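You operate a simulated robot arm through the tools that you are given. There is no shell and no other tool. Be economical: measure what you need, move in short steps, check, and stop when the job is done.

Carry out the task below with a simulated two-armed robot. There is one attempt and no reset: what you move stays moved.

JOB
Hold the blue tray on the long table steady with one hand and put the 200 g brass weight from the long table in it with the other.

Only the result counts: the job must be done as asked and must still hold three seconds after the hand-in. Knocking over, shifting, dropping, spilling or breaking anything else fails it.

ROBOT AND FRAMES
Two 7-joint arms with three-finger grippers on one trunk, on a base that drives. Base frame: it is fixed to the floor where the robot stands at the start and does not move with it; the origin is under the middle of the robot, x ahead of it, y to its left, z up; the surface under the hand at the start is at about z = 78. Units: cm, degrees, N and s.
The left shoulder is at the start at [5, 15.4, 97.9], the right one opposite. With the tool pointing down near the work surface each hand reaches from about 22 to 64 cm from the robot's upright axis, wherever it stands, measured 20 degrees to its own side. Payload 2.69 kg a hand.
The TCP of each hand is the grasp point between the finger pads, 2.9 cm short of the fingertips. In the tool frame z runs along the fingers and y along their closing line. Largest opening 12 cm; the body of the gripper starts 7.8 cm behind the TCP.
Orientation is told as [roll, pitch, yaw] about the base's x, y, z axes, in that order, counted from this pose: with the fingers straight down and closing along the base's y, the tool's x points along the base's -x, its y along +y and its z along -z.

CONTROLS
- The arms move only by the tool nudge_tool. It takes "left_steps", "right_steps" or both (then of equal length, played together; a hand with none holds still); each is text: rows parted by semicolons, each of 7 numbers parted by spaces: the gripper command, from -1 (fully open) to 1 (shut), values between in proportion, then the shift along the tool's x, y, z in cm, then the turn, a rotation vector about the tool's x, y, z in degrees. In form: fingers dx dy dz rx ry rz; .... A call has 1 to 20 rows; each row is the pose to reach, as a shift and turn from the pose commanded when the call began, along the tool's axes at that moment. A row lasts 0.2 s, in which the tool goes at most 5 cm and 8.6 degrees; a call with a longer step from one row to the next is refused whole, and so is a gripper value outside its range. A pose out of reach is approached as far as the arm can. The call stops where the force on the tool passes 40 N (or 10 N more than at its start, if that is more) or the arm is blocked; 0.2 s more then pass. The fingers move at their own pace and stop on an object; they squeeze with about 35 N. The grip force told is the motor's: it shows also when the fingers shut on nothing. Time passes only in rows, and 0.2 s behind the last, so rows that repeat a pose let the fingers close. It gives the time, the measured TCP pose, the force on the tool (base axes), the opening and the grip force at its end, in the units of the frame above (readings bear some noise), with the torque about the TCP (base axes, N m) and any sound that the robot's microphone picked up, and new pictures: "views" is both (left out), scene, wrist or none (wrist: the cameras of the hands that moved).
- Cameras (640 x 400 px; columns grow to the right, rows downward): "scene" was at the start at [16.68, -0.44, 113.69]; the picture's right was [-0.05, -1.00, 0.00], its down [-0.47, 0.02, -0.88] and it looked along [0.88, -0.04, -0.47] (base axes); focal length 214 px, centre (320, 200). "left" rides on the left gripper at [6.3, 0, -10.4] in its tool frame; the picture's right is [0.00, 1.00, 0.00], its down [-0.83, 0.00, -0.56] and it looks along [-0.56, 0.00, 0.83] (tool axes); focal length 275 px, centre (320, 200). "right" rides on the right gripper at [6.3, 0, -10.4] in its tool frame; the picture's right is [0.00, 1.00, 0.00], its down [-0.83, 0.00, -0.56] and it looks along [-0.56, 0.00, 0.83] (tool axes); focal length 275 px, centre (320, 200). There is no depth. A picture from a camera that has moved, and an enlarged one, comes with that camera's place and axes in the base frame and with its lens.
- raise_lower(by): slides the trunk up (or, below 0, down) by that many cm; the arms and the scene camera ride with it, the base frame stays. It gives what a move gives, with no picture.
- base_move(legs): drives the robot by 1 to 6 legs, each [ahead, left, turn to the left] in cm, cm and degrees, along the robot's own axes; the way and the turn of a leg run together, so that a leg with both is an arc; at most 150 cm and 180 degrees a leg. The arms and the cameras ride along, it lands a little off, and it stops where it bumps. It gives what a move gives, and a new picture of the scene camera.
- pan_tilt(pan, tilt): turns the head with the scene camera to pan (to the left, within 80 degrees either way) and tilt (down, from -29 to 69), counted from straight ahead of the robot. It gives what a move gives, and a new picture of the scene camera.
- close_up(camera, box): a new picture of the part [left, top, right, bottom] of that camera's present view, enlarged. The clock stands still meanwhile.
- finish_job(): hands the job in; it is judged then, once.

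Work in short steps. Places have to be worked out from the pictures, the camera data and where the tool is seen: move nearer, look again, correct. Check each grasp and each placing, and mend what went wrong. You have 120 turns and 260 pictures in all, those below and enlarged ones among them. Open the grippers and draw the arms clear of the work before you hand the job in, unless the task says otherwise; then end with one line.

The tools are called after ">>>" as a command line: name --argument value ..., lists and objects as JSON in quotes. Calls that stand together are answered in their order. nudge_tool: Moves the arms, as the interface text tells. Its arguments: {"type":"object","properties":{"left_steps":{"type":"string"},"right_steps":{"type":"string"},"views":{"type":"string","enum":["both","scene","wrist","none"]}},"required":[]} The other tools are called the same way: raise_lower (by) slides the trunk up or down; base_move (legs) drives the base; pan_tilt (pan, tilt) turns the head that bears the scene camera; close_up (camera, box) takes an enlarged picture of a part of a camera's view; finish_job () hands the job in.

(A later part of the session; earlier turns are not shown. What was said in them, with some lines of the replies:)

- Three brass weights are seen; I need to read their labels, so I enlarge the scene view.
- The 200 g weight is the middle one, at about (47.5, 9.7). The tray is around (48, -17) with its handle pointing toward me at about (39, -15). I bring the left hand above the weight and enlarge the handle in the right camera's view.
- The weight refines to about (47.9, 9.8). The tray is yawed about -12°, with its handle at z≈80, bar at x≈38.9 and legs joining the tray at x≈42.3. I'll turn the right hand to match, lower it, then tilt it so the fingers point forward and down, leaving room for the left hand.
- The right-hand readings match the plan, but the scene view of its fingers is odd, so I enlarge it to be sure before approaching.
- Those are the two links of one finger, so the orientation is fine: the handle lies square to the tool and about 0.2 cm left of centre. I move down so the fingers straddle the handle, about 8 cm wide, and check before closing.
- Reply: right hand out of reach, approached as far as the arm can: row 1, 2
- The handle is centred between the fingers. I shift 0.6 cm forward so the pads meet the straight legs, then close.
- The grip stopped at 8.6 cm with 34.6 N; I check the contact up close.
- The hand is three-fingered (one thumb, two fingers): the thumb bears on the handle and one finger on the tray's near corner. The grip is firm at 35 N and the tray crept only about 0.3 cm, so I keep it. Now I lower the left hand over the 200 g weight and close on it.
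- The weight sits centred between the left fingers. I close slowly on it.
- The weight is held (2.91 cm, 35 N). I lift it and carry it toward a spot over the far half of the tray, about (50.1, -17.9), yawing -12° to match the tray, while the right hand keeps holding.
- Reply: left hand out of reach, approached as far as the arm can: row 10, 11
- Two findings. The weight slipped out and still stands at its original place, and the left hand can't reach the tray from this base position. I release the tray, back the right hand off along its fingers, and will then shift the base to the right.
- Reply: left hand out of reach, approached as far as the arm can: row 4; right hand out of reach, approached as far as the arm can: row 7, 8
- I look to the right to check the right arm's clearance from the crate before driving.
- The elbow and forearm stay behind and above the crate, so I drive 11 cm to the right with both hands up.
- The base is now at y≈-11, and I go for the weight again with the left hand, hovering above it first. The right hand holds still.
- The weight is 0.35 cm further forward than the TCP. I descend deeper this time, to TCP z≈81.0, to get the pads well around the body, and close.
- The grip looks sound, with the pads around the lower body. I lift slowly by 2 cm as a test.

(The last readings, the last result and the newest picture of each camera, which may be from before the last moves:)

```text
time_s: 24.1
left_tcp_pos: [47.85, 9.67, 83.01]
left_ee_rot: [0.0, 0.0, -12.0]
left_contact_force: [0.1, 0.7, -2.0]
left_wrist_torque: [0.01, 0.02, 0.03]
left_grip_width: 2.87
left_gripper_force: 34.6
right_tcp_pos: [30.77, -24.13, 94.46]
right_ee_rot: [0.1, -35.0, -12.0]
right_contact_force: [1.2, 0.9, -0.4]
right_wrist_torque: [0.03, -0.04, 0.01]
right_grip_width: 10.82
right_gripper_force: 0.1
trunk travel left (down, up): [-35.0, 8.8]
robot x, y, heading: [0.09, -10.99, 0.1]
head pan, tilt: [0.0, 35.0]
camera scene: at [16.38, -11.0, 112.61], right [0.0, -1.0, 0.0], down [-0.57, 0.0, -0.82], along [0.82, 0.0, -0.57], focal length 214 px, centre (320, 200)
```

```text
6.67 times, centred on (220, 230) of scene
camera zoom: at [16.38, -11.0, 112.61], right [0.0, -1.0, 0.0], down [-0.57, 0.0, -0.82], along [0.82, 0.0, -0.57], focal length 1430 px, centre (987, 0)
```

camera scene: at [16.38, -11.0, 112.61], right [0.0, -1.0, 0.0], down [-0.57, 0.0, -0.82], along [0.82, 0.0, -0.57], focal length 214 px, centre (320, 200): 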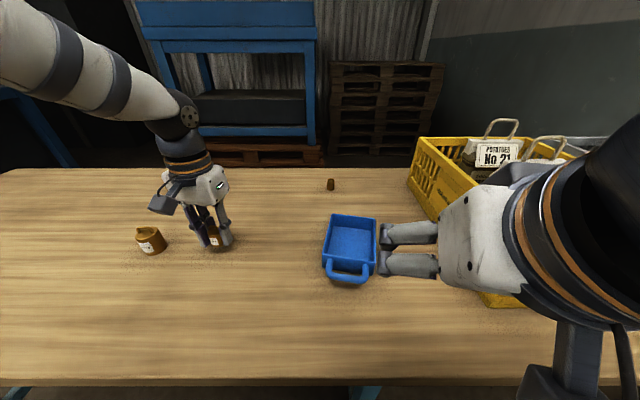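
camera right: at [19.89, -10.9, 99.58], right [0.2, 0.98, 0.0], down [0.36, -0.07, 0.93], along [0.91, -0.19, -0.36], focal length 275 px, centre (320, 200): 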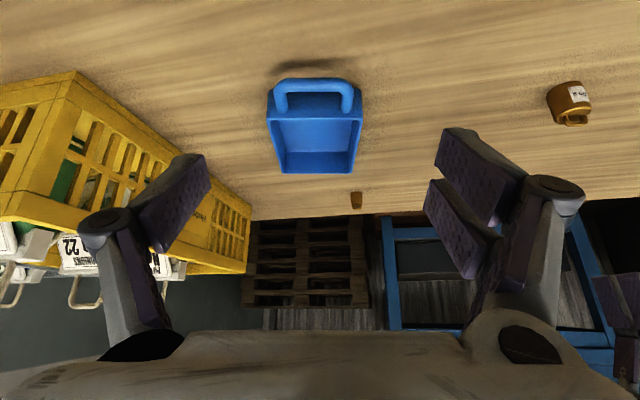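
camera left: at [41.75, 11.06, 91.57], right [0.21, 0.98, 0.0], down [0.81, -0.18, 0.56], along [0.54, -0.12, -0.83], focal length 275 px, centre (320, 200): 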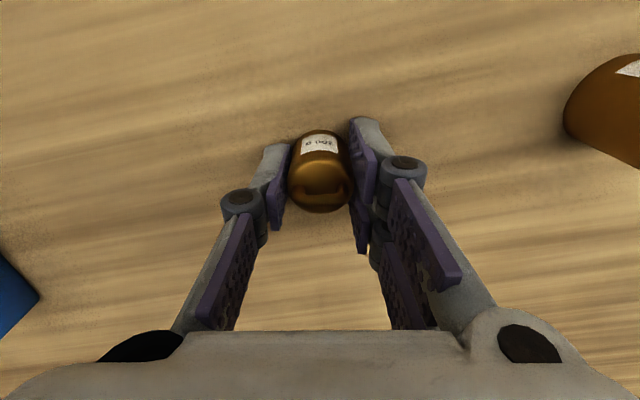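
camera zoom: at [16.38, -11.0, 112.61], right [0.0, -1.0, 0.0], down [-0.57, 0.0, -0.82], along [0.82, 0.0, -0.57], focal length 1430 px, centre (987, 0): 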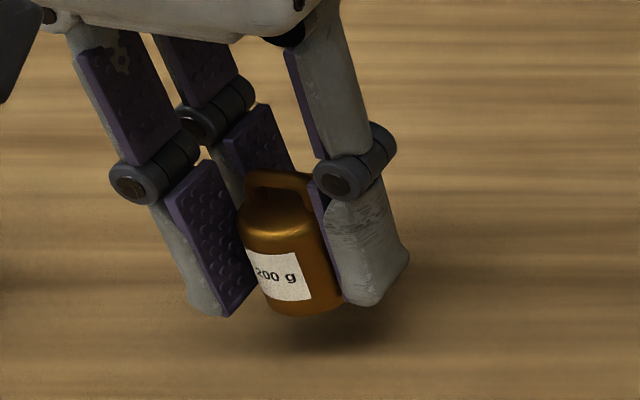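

The weight is lifted clean off the table (2 N load, shadow beneath). I continue lifting gently and bring the right hand back behind the tray handle.

>>> nudge_tool --left_steps "1 0 0 -0.5 0 0 0;1 0 0 -1 0 0 0;1 0 0 -1.6 0 0 0;1 0 0 -2.2 0 0 0;1 0 0 -2.9 0 0 0;1 0 0 -3.6 0 0 0;1 0 0 -4.3 0 0 0;1 0 0 -5 0 0 0;1 0 0 -5.7 0 0 0;1 0 0 -6.3 0 0 0;1 0 0 -6.8 0 0 0;1 0 0 -7 0 0 0" --right_steps "-0.8 0.2 1 0.3 0 0 0;-0.8 0.4 2 0.7 0 0 0;-0.8 0.6 3 1 0 0 0;-0.8 0.8 4.2 1.4 0 0 0;-0.8 1 5.4 1.8 0 0 0;-0.8 1.2 6.6 2.2 0 0 0;-0.8 1.4 7.8 2.6 0 0 0;-0.8 1.6 9 3 0 0 0;-0.8 1.7 10 3.4 0 0 0;-0.8 1.86 10.8 3.64 0 0 0;-0.8 1.86 10.8 3.64 0 0 0;-0.8 1.86 10.8 3.64 0 0 0" --views "both"

>>> close_up --camera "right" --box '[220, 50, 420, 190]'

```text
time_s: 26.8
left_tcp_pos: [47.88, 9.76, 90.11]
left_ee_rot: [0.0, 0.0, -12.0]
left_contact_force: [-0.7, 0.1, -1.8]
left_wrist_torque: [0.03, 0.01, -0.03]
left_grip_width: 2.91
left_gripper_force: 35.3
right_tcp_pos: [33.69, -13.67, 90.5]
right_ee_rot: [0.0, -35.1, -12.0]
right_contact_force: [0.0, 0.0, -0.1]
right_wrist_torque: [0.0, -0.03, -0.01]
right_grip_width: 10.79
right_gripper_force: 0.0
trunk travel left (down, up): [-35.0, 8.8]
robot x, y, heading: [-0.07, -11.04, -0.2]
head pan, tilt: [0.0, 35.0]
camera scene: at [16.39, -10.99, 112.61], right [0.0, -1.0, 0.0], down [-0.57, 0.0, -0.82], along [0.82, 0.0, -0.57], focal length 214 px, centre (320, 200)
camera right: at [22.69, -11.44, 95.48], right [0.2, 0.98, 0.0], down [0.35, -0.07, 0.93], along [0.91, -0.19, -0.36], focal length 275 px, centre (320, 200)
camera left: at [41.73, 11.07, 100.62], right [0.21, 0.98, 0.0], down [0.81, -0.18, 0.56], along [0.54, -0.12, -0.83], focal length 275 px, centre (320, 200)
```

scene: 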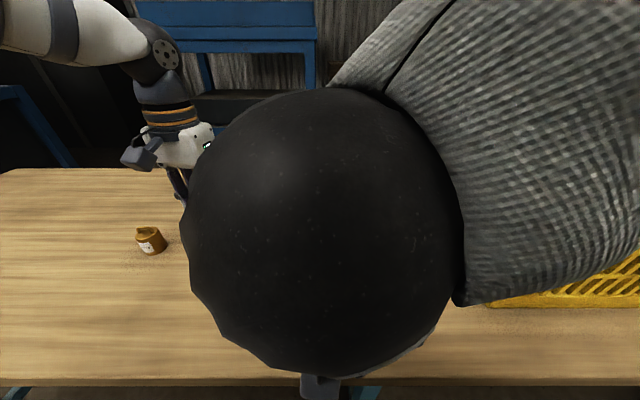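
right: 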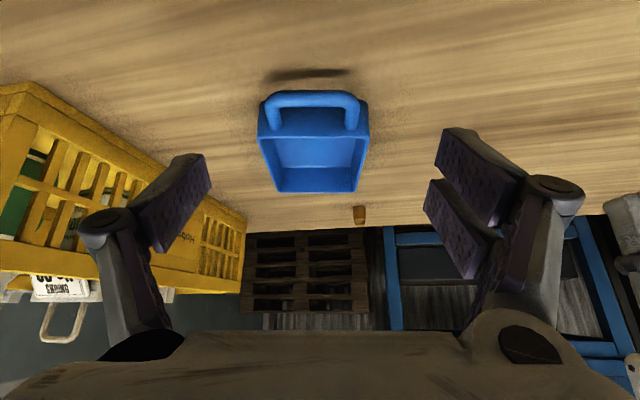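
left: 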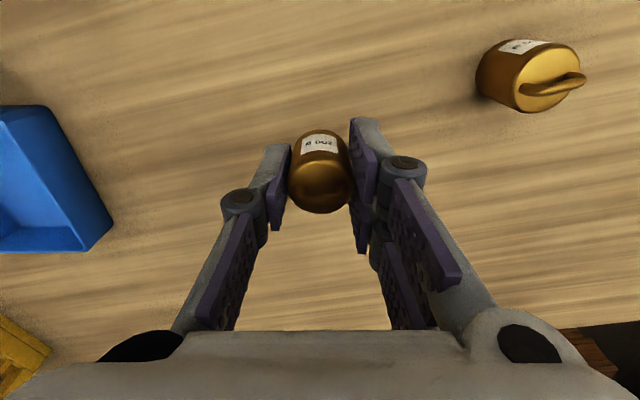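

```text
2.86 times, centred on (320, 120) of right
camera zoom: at [22.69, -11.44, 95.48], right [0.2, 0.98, 0.0], down [0.35, -0.07, 0.93], along [0.91, -0.19, -0.36], focal length 786 px, centre (320, 429)
```

zoom: 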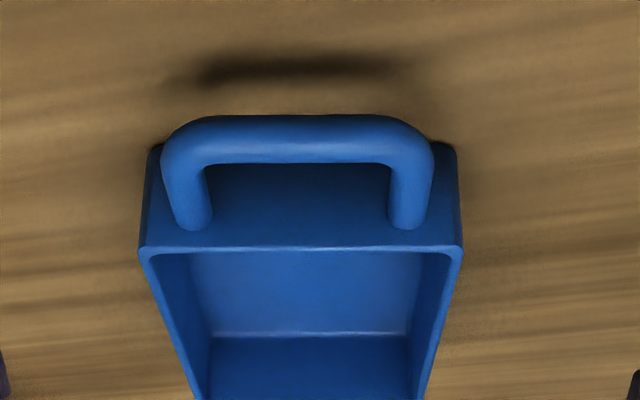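

The weight is secure. The handle lies just where the earlier grip left it, so I go straight back to that pose along the finger axis and close again.

>>> nudge_tool --right_steps "-0.8 0.06 -0.03 3 0 0 0;-0.8 0.06 -0.03 6 0 0 0;-0.8 0.06 -0.03 8.5 0 0 0;-0.8 0.06 -0.03 10.2 0 0 0;-0.8 0.06 -0.03 11 0 0 0;-0.8 0.06 -0.03 11 0 0 0;-0.6 0.06 -0.03 11 0 0 0;-0.5 0.06 -0.03 11 0 0 0;-0.4 0.06 -0.03 11 0 0 0;0 0.06 -0.03 11 0 0 0;1 0.06 -0.03 11 0 0 0;1 0.06 -0.03 11 0 0 0" --views "both"

```text
time_s: 29.4
left_tcp_pos: [47.87, 9.72, 90.17]
left_ee_rot: [0.0, 0.0, -12.1]
left_contact_force: [-0.2, -0.1, -1.8]
left_wrist_torque: [-0.03, 0.0, 0.01]
left_grip_width: 2.86
left_gripper_force: 35.4
right_tcp_pos: [39.67, -15.15, 81.56]
right_ee_rot: [0.1, -35.0, -11.9]
right_contact_force: [-0.6, 1.0, 3.3]
right_wrist_torque: [-0.05, -0.08, 0.1]
right_grip_width: 8.59
right_gripper_force: 35.2
trunk travel left (down, up): [-35.0, 8.8]
robot x, y, heading: [0.04, -10.79, -0.3]
head pan, tilt: [0.0, 35.0]
camera scene: at [16.37, -10.99, 112.61], right [0.0, -1.0, 0.0], down [-0.57, 0.0, -0.82], along [0.82, 0.0, -0.57], focal length 214 px, centre (320, 200)
camera right: at [28.76, -12.79, 86.5], right [0.2, 0.98, 0.0], down [0.35, -0.07, 0.93], along [0.91, -0.19, -0.36], focal length 275 px, centre (320, 200)
```

scene: 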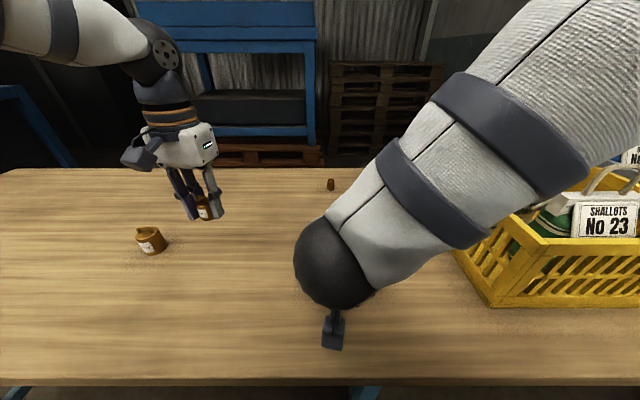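
right: 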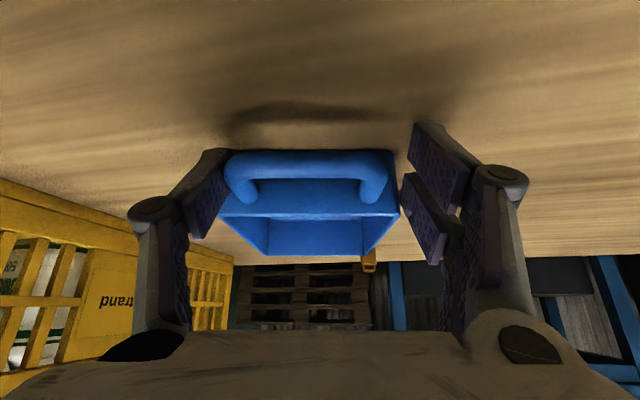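

Tray held again (8.6 cm, 35 N) with no further shift, and the weight is still in the left hand. I carry it smoothly most of the way toward (49.9, -17.85).

>>> nudge_tool --left_steps "1 -0.15 -0.5 -0.3 0 0 0;1 -0.45 -1.5 -0.6 0 0 0;1 -0.9 -3 -1 0 0 0;1 -1.3 -4.5 -1 0 0 0;1 -1.75 -6 -1 0 0 0;1 -2.2 -7.5 -1 0 0 0;1 -2.6 -9 -1 0 0 0;1 -3.05 -10.5 -1 0 0 0;1 -3.5 -12 -1 0 0 0;1 -3.9 -13.5 -1 0 0 0;1 -4.35 -15 -1 0 0 0;1 -4.8 -16.5 -1 0 0 0;1 -5.2 -18 -1 0 0 0;1 -5.5 -19 -1 0 0 0;1 -5.7 -19.6 -1 0 0 0;1 -5.8 -20 -1 0 0 0" --right_steps "1 0 0 0 0 0 0;1 0 0 0 0 0 0;1 0 0 0 0 0 0;1 0 0 0 0 0 0;1 0 0 0 0 0 0;1 0 0 0 0 0 0;1 0 0 0 0 0 0;1 0 0 0 0 0 0;1 0 0 0 0 0 0;1 0 0 0 0 0 0;1 0 0 0 0 0 0;1 0 0 0 0 0 0;1 0 0 0 0 0 0;1 0 0 0 0 0 0;1 0 0 0 0 0 0;1 0 0 0 0 0 0" --views "both"

```text
time_s: 32.8
left_tcp_pos: [49.38, -11.06, 91.01]
left_ee_rot: [0.1, 0.1, -12.0]
left_contact_force: [0.2, 0.3, -1.8]
left_wrist_torque: [0.01, 0.0, 0.0]
left_grip_width: 2.91
left_gripper_force: 34.7
right_tcp_pos: [39.62, -14.97, 81.64]
right_ee_rot: [0.0, -35.0, -12.0]
right_contact_force: [-0.5, 0.6, 4.5]
right_wrist_torque: [0.08, -0.14, 0.06]
right_grip_width: 8.6
right_gripper_force: 34.9
trunk travel left (down, up): [-35.0, 8.8]
robot x, y, heading: [0.06, -10.79, -0.1]
head pan, tilt: [0.0, 35.0]
camera scene: at [16.37, -11.0, 112.61], right [0.0, -1.0, 0.0], down [-0.57, 0.0, -0.82], along [0.82, 0.0, -0.57], focal length 214 px, centre (320, 200)
camera right: at [28.75, -12.8, 86.49], right [0.21, 0.98, 0.0], down [0.35, -0.07, 0.93], along [0.91, -0.19, -0.36], focal length 275 px, centre (320, 200)
camera left: at [43.24, -9.69, 101.64], right [0.21, 0.98, 0.0], down [0.81, -0.18, 0.56], along [0.54, -0.12, -0.83], focal length 275 px, centre (320, 200)
```

scene: 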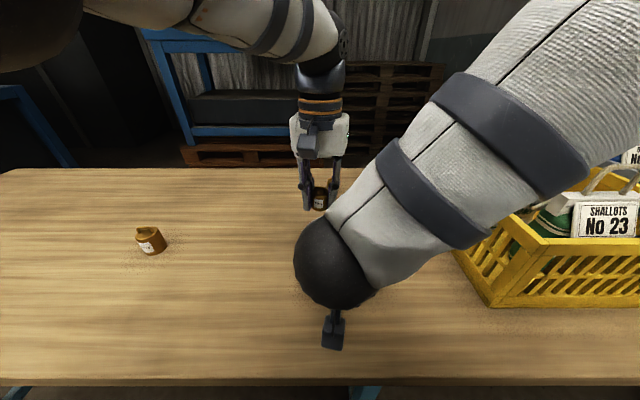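
right: 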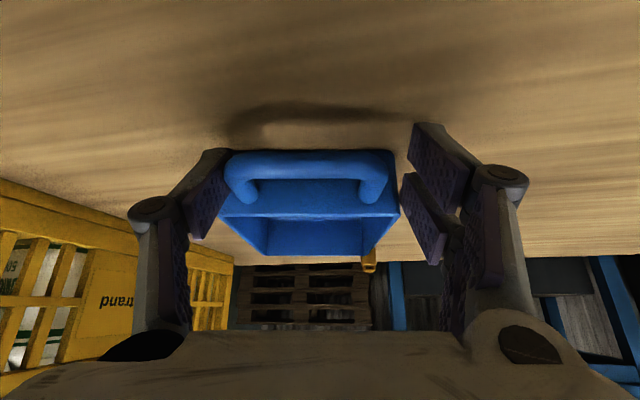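
left: 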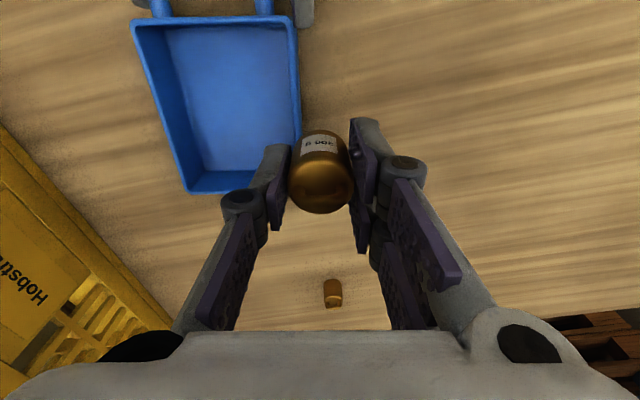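

The left camera confirms the tray centreline is 6.45 cm to the side and its far rim 6.1 cm ahead. I finish the carry and check above the tray.

>>> nudge_tool --left_steps "1 -0.3 -0.7 0 0 0 0;1 -0.7 -2 0 0 0 0;1 -1.1 -3.4 0 0 0 0;1 -1.5 -4.8 0 0 0 0;1 -1.8 -5.8 0 0 0 0;1 -1.9 -6.3 0 0 0 0;1 -1.9 -6.45 0 0 0 0;1 -1.9 -6.45 0 0 0 0" --right_steps "1 0 0 0 0 0 0;1 0 0 0 0 0 0;1 0 0 0 0 0 0;1 0 0 0 0 0 0;1 0 0 0 0 0 0;1 0 0 0 0 0 0;1 0 0 0 0 0 0;1 0 0 0 0 0 0" --views "both"

```text
time_s: 34.5
left_tcp_pos: [49.96, -17.76, 91.09]
left_ee_rot: [0.0, -0.1, -12.0]
left_contact_force: [-0.4, 0.0, -2.0]
left_wrist_torque: [0.0, 0.0, -0.01]
left_grip_width: 2.88
left_gripper_force: 34.9
right_tcp_pos: [39.57, -14.96, 81.5]
right_ee_rot: [0.0, -35.0, -12.0]
right_contact_force: [-0.6, 0.0, 3.4]
right_wrist_torque: [0.1, -0.08, 0.06]
right_grip_width: 8.58
right_gripper_force: 35.4
trunk travel left (down, up): [-35.0, 8.8]
robot x, y, heading: [0.51, -10.88, 0.1]
head pan, tilt: [0.0, 35.0]
camera scene: at [16.37, -11.0, 112.61], right [0.0, -1.0, 0.0], down [-0.57, 0.0, -0.82], along [0.82, 0.0, -0.57], focal length 214 px, centre (320, 200)
camera right: at [28.75, -12.8, 86.49], right [0.21, 0.98, 0.0], down [0.35, -0.07, 0.93], along [0.91, -0.19, -0.36], focal length 275 px, centre (320, 200)
camera left: at [43.8, -16.42, 101.61], right [0.21, 0.98, 0.0], down [0.81, -0.18, 0.56], along [0.54, -0.12, -0.83], focal length 275 px, centre (320, 200)
```

scene: 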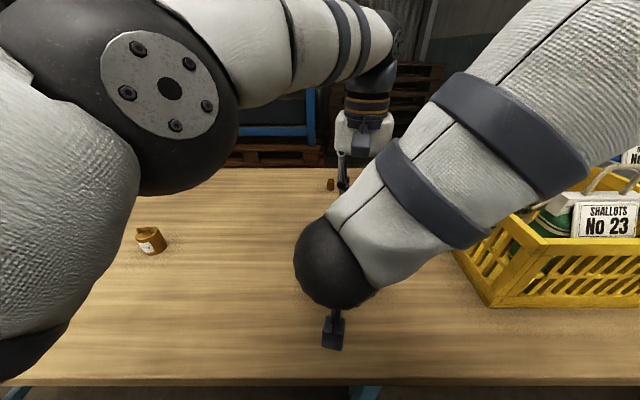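
right: 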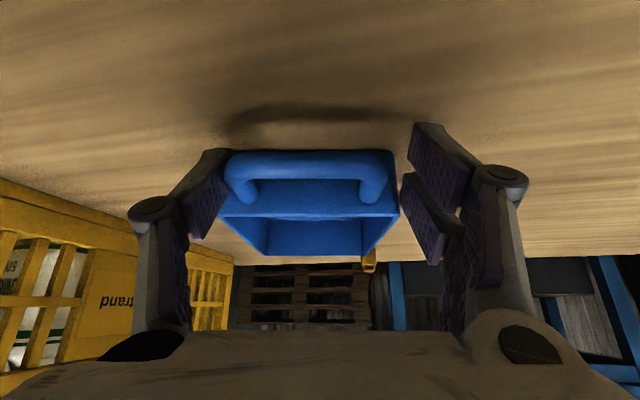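
left: 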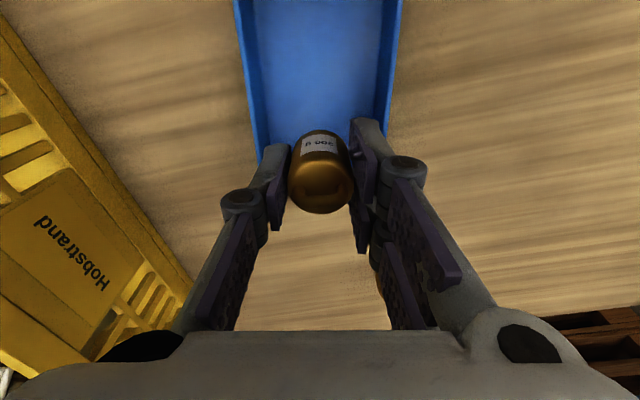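

The weight is centred over the tray. I descend to just above the floor and watch the force.

>>> nudge_tool --left_steps "1 0 0 0.6 0 0 0;1 0 0 1.8 0 0 0;1 0 0 3.2 0 0 0;1 0 0 4.6 0 0 0;1 0 0 6 0 0 0;1 0 0 7.2 0 0 0;1 0 0 8.2 0 0 0;1 0 0 8.8 0 0 0;1 0 0 8.8 0 0 0" --right_steps "1 0 0 0 0 0 0;1 0 0 0 0 0 0;1 0 0 0 0 0 0;1 0 0 0 0 0 0;1 0 0 0 0 0 0;1 0 0 0 0 0 0;1 0 0 0 0 0 0;1 0 0 0 0 0 0;1 0 0 0 0 0 0" --views "wrist"

>>> close_up --camera "left" --box '[200, 80, 440, 240]'

```text
time_s: 36.5
left_tcp_pos: [50.0, -17.7, 82.12]
left_ee_rot: [-0.1, 0.0, -12.0]
left_contact_force: [0.8, -0.5, -2.4]
left_wrist_torque: [0.0, -0.02, 0.01]
left_grip_width: 2.9
left_gripper_force: 35.4
right_tcp_pos: [39.62, -15.03, 81.39]
right_ee_rot: [-0.1, -35.0, -12.0]
right_contact_force: [-0.9, 0.5, 1.5]
right_wrist_torque: [0.07, -0.08, 0.03]
right_grip_width: 8.59
right_gripper_force: 35.3
trunk travel left (down, up): [-35.0, 8.8]
robot x, y, heading: [-0.29, -10.93, -0.1]
head pan, tilt: [0.0, 35.0]
camera right: at [28.76, -12.81, 86.49], right [0.21, 0.98, 0.0], down [0.35, -0.07, 0.93], along [0.91, -0.19, -0.36], focal length 275 px, centre (320, 200)
camera left: at [43.76, -16.4, 92.8], right [0.21, 0.98, 0.0], down [0.81, -0.18, 0.56], along [0.54, -0.12, -0.83], focal length 275 px, centre (320, 200)
```

right: 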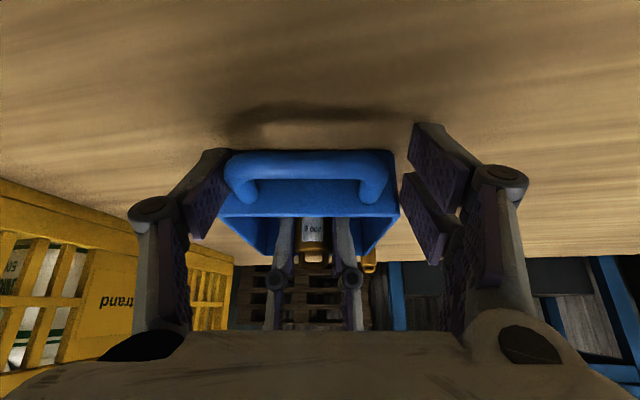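
left: 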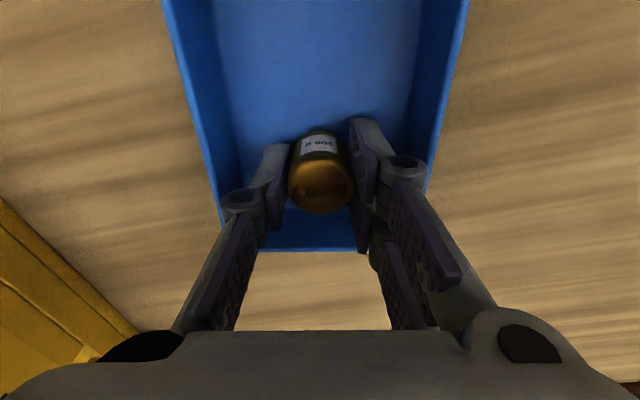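

```text
2.50 times, centred on (320, 160) of left
camera zoom: at [43.76, -16.4, 92.8], right [0.21, 0.98, 0.0], down [0.81, -0.18, 0.56], along [0.54, -0.12, -0.83], focal length 688 px, centre (320, 300)
```

zoom: 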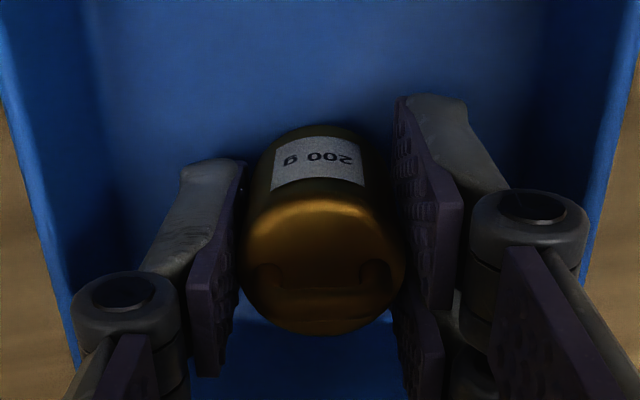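

The weight is inside the tray, clear of the walls. I lower in tiny steps until the left force shows contact.

>>> nudge_tool --left_steps "1 0 0 0.15 0 0 0;1 0 0 0.3 0 0 0;1 0 0 0.45 0 0 0;1 0 0 0.45 0 0 0" --right_steps "1 0 0 0 0 0 0;1 0 0 0 0 0 0;1 0 0 0 0 0 0;1 0 0 0 0 0 0" --views "none"

```text
time_s: 37.5
left_tcp_pos: [49.86, -17.71, 81.71]
left_ee_rot: [-0.1, 0.0, -12.0]
left_contact_force: [1.2, 0.1, -2.3]
left_wrist_torque: [-0.01, 0.02, -0.01]
left_grip_width: 2.9
left_gripper_force: 34.7
right_tcp_pos: [39.71, -15.03, 81.44]
right_ee_rot: [0.0, -34.9, -12.0]
right_contact_force: [0.2, 0.7, 0.5]
right_wrist_torque: [0.03, -0.01, 0.03]
right_grip_width: 8.6
right_gripper_force: 35.4
trunk travel left (down, up): [-35.0, 8.8]
robot x, y, heading: [0.24, -11.13, 0.1]
head pan, tilt: [0.0, 35.0]
```

No contact yet, so I keep lowering.

>>> nudge_tool --left_steps "1 0 0 0.1 0 0 0;1 0 0 0.2 0 0 0;1 0 0 0.3 0 0 0;1 0 0 0.3 0 0 0" --right_steps "1 0 0 0 0 0 0;1 0 0 0 0 0 0;1 0 0 0 0 0 0;1 0 0 0 0 0 0" --views "none"

```text
time_s: 38.5
left_tcp_pos: [49.91, -17.78, 81.43]
left_ee_rot: [0.0, 0.0, -12.0]
left_contact_force: [-0.1, 0.9, -2.0]
left_wrist_torque: [0.01, 0.01, 0.03]
left_grip_width: 2.88
left_gripper_force: 34.8
right_tcp_pos: [39.62, -15.07, 81.4]
right_ee_rot: [0.0, -35.0, -12.1]
right_contact_force: [-0.1, 0.2, 0.1]
right_wrist_torque: [0.1, -0.06, 0.05]
right_grip_width: 8.56
right_gripper_force: 35.1
trunk travel left (down, up): [-35.0, 8.8]
robot x, y, heading: [-0.1, -11.08, 0.2]
head pan, tilt: [0.0, 35.0]
```

>>> nudge_tool --left_steps "1 0 0 0.1 0 0 0;1 0 0 0.2 0 0 0;1 0 0 0.2 0 0 0" --right_steps "1 0 0 0 0 0 0;1 0 0 0 0 0 0;1 0 0 0 0 0 0" --views "wrist"

>>> close_up --camera "right" --box '[240, 190, 400, 290]'

```text
time_s: 39.4
left_tcp_pos: [50.02, -17.64, 81.46]
left_ee_rot: [0.0, -0.1, -11.9]
left_contact_force: [-3.4, 0.7, 9.4]
left_wrist_torque: [0.05, 0.11, -0.04]
left_grip_width: 2.88
left_gripper_force: 34.1
right_tcp_pos: [39.59, -15.03, 81.49]
right_ee_rot: [0.0, -35.0, -12.1]
right_contact_force: [5.8, -0.2, -5.0]
right_wrist_torque: [0.22, 0.22, 0.16]
right_grip_width: 8.57
right_gripper_force: 35.0
trunk travel left (down, up): [-35.0, 8.8]
robot x, y, heading: [0.23, -11.17, -0.1]
head pan, tilt: [0.0, 35.0]
camera right: at [28.76, -12.8, 86.49], right [0.21, 0.98, 0.0], down [0.35, -0.07, 0.93], along [0.91, -0.19, -0.36], focal length 275 px, centre (320, 200)
camera left: at [43.77, -16.41, 91.96], right [0.21, 0.98, 0.0], down [0.81, -0.18, 0.56], along [0.54, -0.12, -0.83], focal length 275 px, centre (320, 200)
```

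right: 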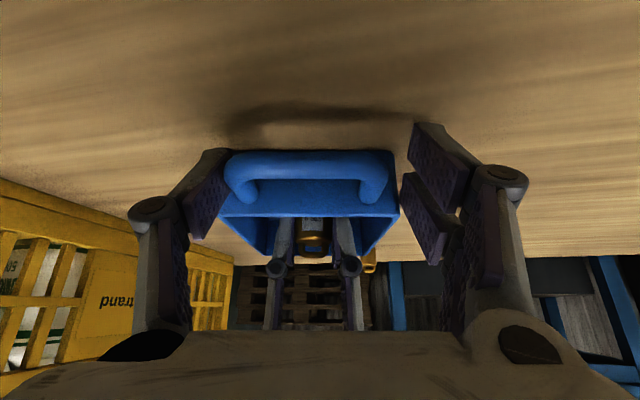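
left: 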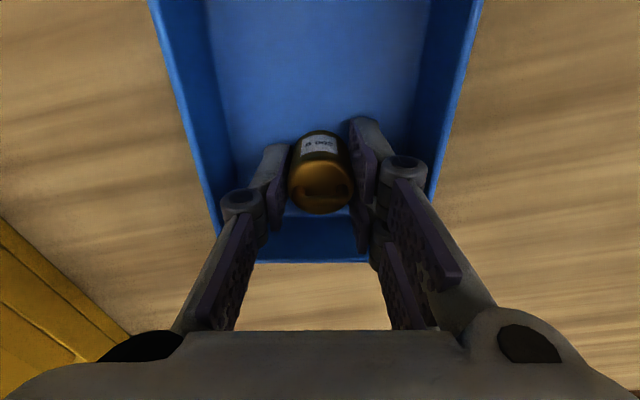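

```text
4.00 times, centred on (320, 240) of right
camera zoom: at [28.76, -12.8, 86.49], right [0.21, 0.98, 0.0], down [0.35, -0.07, 0.93], along [0.91, -0.19, -0.36], focal length 1101 px, centre (320, 40)
```

zoom: 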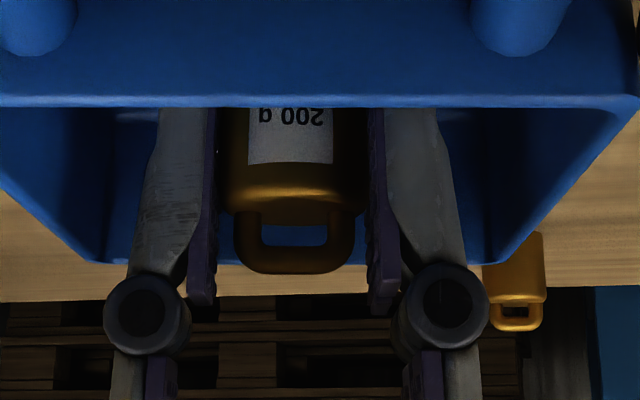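

Contact: the floor pushes back about 11 N. I ease up slightly, open the left fingers to about 5 cm and check.

>>> nudge_tool --left_steps "1 0 0 -0.08 0 0 0;0.5 0 0 -0.08 0 0 0;0.4 0 0 -0.08 0 0 0;0.25 0 0 -0.08 0 0 0;0.2 0 0 -0.08 0 0 0;0.2 0 0 -0.08 0 0 0" --right_steps "1 0 0 0 0 0 0;1 0 0 0 0 0 0;1 0 0 0 0 0 0;1 0 0 0 0 0 0;1 0 0 0 0 0 0;1 0 0 0 0 0 0" --views "wrist"

```text
time_s: 40.8
left_tcp_pos: [49.92, -17.8, 81.46]
left_ee_rot: [-0.1, 0.0, -12.0]
left_contact_force: [-0.5, 0.2, -0.1]
left_wrist_torque: [0.0, 0.02, 0.01]
left_grip_width: 4.81
left_gripper_force: 0.1
right_tcp_pos: [39.7, -15.05, 81.5]
right_ee_rot: [0.0, -35.0, -11.9]
right_contact_force: [0.0, 1.0, -0.2]
right_wrist_torque: [0.0, -0.01, 0.1]
right_grip_width: 8.57
right_gripper_force: 34.7
trunk travel left (down, up): [-35.0, 8.8]
robot x, y, heading: [0.05, -11.03, 0.0]
head pan, tilt: [0.0, 35.0]
camera right: at [28.76, -12.8, 86.49], right [0.2, 0.98, 0.0], down [0.35, -0.07, 0.93], along [0.91, -0.19, -0.36], focal length 275 px, centre (320, 200)
camera left: at [43.75, -16.43, 91.98], right [0.21, 0.98, 0.0], down [0.81, -0.18, 0.56], along [0.54, -0.12, -0.83], focal length 275 px, centre (320, 200)
```

right: 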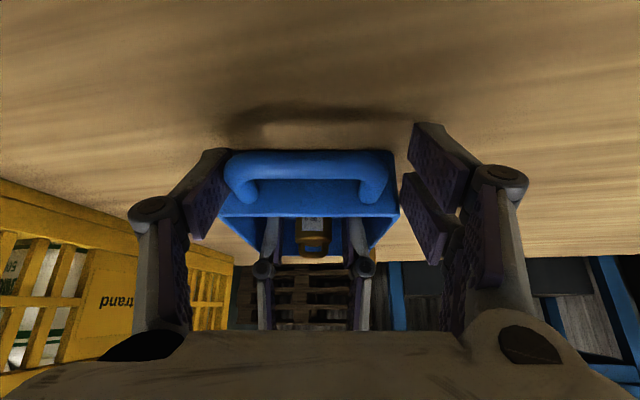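
left: 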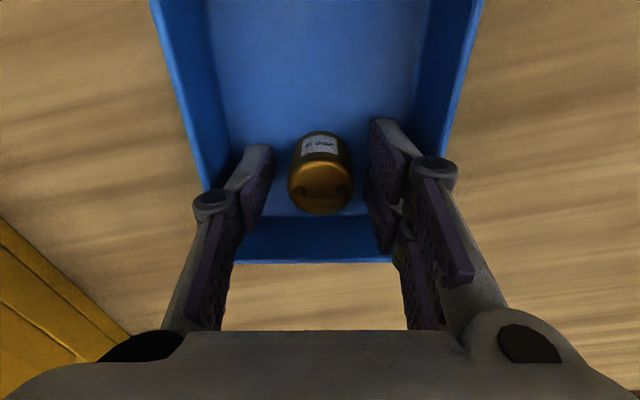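

The weight stands free and upright in the tray. I raise the left hand straight up while the right keeps holding, then move it off to the left.

>>> nudge_tool --left_steps "0.2 0 0 -0.5 0 0 0;0.2 0 0 -1.5 0 0 0;0.2 0 0 -3 0 0 0;0.2 0 0 -5 0 0 0;0.2 0 0 -8 0 0 0;0.2 0 0 -11 0 0 0;0.2 0 0 -14 0 0 0;0.2 0 4 -15 0 0 0;0.2 0 8 -15 0 0 0;0.2 0 12 -15 0 0 0;0.2 0 16 -15 0 0 0;0.2 0 20 -15 0 0 0;0.2 0 20 -15 0 0 0" --right_steps "1 0 0 0 0 0 0;1 0 0 0 0 0 0;1 0 0 0 0 0 0;1 0 0 0 0 0 0;1 0 0 0 0 0 0;1 0 0 0 0 0 0;1 0 0 0 0 0 0;1 0 0 0 0 0 0;1 0 0 0 0 0 0;1 0 0 0 0 0 0;1 0 0 0 0 0 0;1 0 0 0 0 0 0;1 0 0 0 0 0 0" --views "wrist"

```text
time_s: 43.5
left_tcp_pos: [54.24, 1.86, 96.42]
left_ee_rot: [0.0, 0.1, -12.0]
left_contact_force: [-0.1, 0.1, -0.3]
left_wrist_torque: [-0.01, -0.03, 0.03]
left_grip_width: 4.78
left_gripper_force: 0.1
left hand out of reach, approached as far as the arm can: row 7
right_tcp_pos: [39.69, -15.04, 81.51]
right_ee_rot: [0.0, -35.0, -12.0]
right_contact_force: [0.5, 0.2, -0.1]
right_wrist_torque: [0.04, -0.03, 0.04]
right_grip_width: 8.58
right_gripper_force: 34.9
trunk travel left (down, up): [-35.0, 8.8]
robot x, y, heading: [-0.03, -10.64, 0.0]
head pan, tilt: [0.0, 35.0]
camera right: at [28.76, -12.81, 86.49], right [0.2, 0.98, 0.0], down [0.35, -0.07, 0.93], along [0.91, -0.19, -0.36], focal length 275 px, centre (320, 200)
camera left: at [48.06, 3.19, 106.97], right [0.21, 0.98, 0.0], down [0.81, -0.18, 0.56], along [0.54, -0.12, -0.83], focal length 275 px, centre (320, 200)
```

right: 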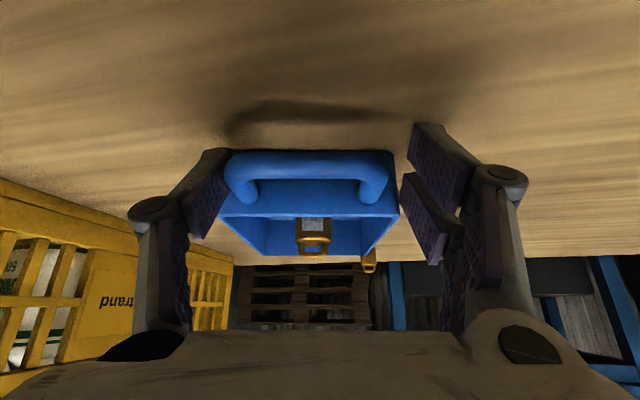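
left: 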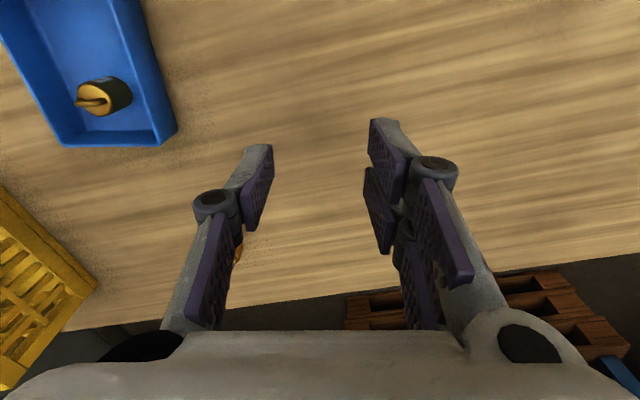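

The weight stands in the tray and the left hand is clear. I release the tray with the right hand gently and back it out along the finger axis.

>>> nudge_tool --right_steps "-0.45 0 0 0 0 0 0;-0.55 0 0 0 0 0 0;-0.7 0 0 0 0 0 0;-0.8 0 0 0 0 0 0;-0.8 0 0 0 0 0 0;-0.8 0 0 -1 0 0 0;-0.8 0 0 -3 0 0 0;-0.8 0 0 -6 0 0 0;-0.8 0 0 -9 0 0 0;-0.8 0 0 -11 0 0 0;-0.8 0 -4 -13 0 0 0;-0.8 0 -8 -14 0 0 0;-0.8 0 -8 -14 0 0 0" --left_steps "0.2 0 0 0 0 0 0;0 0 0 0 0 0 0;-0.4 0 0 0 0 0 0;-0.8 0 0 0 0 0 0;-1 0 0 0 0 0 0;-1 0 0 0 0 0 0;-1 0 0 0 0 0 0;-1 0 0 0 0 0 0;-1 0 0 0 0 0 0;-1 0 0 0 0 0 0;-1 0 0 0 0 0 0;-1 0 0 0 0 0 0;-1 0 0 0 0 0 0" --views "both"

```text
time_s: 46.4
left_tcp_pos: [54.21, 1.75, 96.43]
left_ee_rot: [0.1, 0.0, -12.0]
left_contact_force: [0.3, 0.0, -0.4]
left_wrist_torque: [0.03, 0.0, 0.03]
left_grip_width: 12.01
left_gripper_force: 0.1
right_tcp_pos: [30.16, -21.27, 92.84]
right_ee_rot: [-0.5, -34.8, -12.2]
right_contact_force: [-0.7, 0.6, 0.4]
right_wrist_torque: [0.01, 0.03, -0.02]
right_grip_width: 10.81
right_gripper_force: 0.0
trunk travel left (down, up): [-35.0, 8.8]
robot x, y, heading: [-0.12, -10.97, -0.2]
head pan, tilt: [0.0, 35.0]
camera scene: at [16.43, -12.02, 112.94], right [-0.12, -0.99, 0.0], down [-0.54, 0.06, -0.84], along [0.83, -0.1, -0.54], focal length 214 px, centre (320, 200)
camera right: at [19.3, -19.0, 97.85], right [0.21, 0.98, -0.01], down [0.36, -0.07, 0.93], along [0.91, -0.2, -0.37], focal length 275 px, centre (320, 200)
camera left: at [48.05, 3.18, 106.95], right [0.21, 0.98, 0.0], down [0.81, -0.18, 0.56], along [0.54, -0.12, -0.83], focal length 275 px, centre (320, 200)
```

scene: 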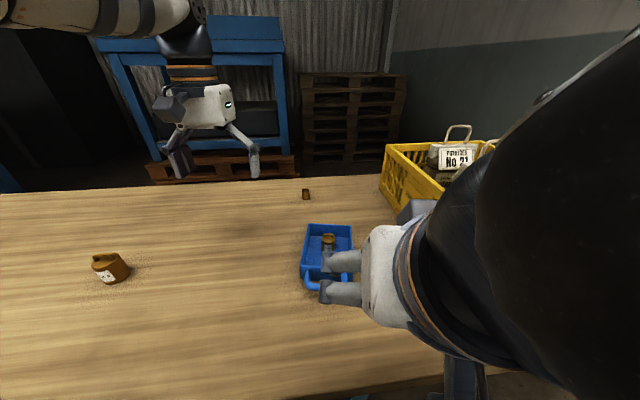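
right: 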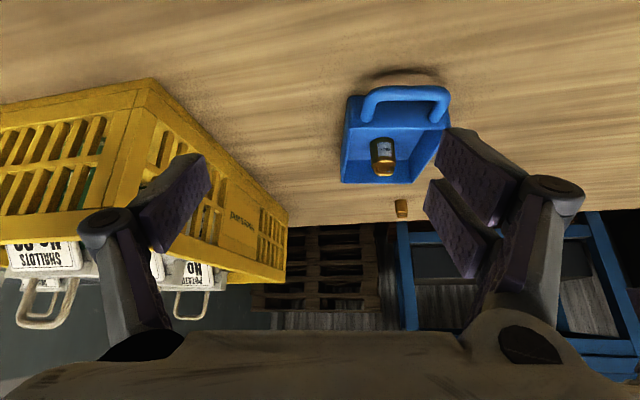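
left: 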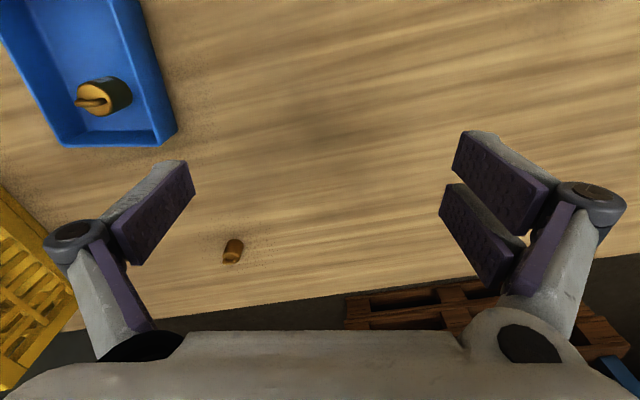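

The tray stands still with the upright weight in it, and both hands are open. The right arm lightly bumped the robot's own head, so I ease it away to the right.

>>> nudge_tool --right_steps "-0.8 0 -1.5 1 0 0 0;-0.8 0 -3 2 0 0 0;-0.8 0 -3 2 0 0 0" --views "scene"

```text
time_s: 47.1
left_tcp_pos: [54.3, 1.77, 96.33]
left_ee_rot: [0.0, 0.0, -12.0]
left_contact_force: [-0.3, -0.2, 0.5]
left_wrist_torque: [0.0, -0.02, 0.0]
left_grip_width: 11.99
left_gripper_force: 0.0
right_tcp_pos: [32.07, -23.26, 92.52]
right_ee_rot: [-0.1, -35.1, -12.0]
right_contact_force: [0.2, 0.0, 0.0]
right_wrist_torque: [0.0, 0.01, 0.0]
right_grip_width: 10.79
right_gripper_force: 0.0
right hand out of reach, approached as far as the arm can: row 1, 2, 3
trunk travel left (down, up): [-35.0, 8.8]
robot x, y, heading: [0.1, -10.92, 0.2]
head pan, tilt: [0.0, 35.0]
camera scene: at [16.37, -10.99, 112.61], right [0.0, -1.0, 0.0], down [-0.57, 0.0, -0.82], along [0.82, 0.0, -0.57], focal length 214 px, centre (320, 200)
```

scene: 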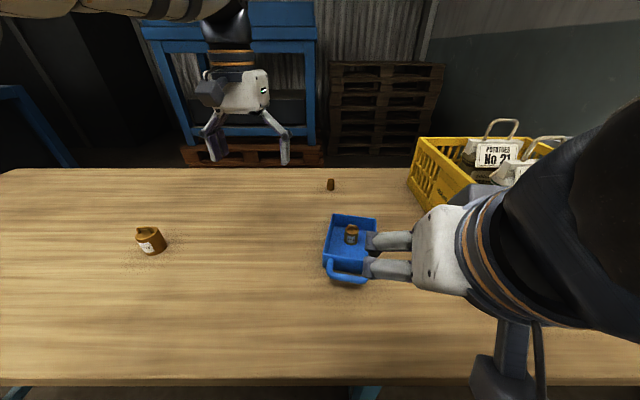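

The 200 g weight is upright in the tray, nothing else has been disturbed, and both hands are open and clear. I hand the job in.

>>> finish_job

```text
The job is handed in.
```

The 200 g brass weight is standing upright in the blue tray; the right hand held the tray while the left hand put the weight in, though gripping the handle shifted the tray by about 0.5 cm.
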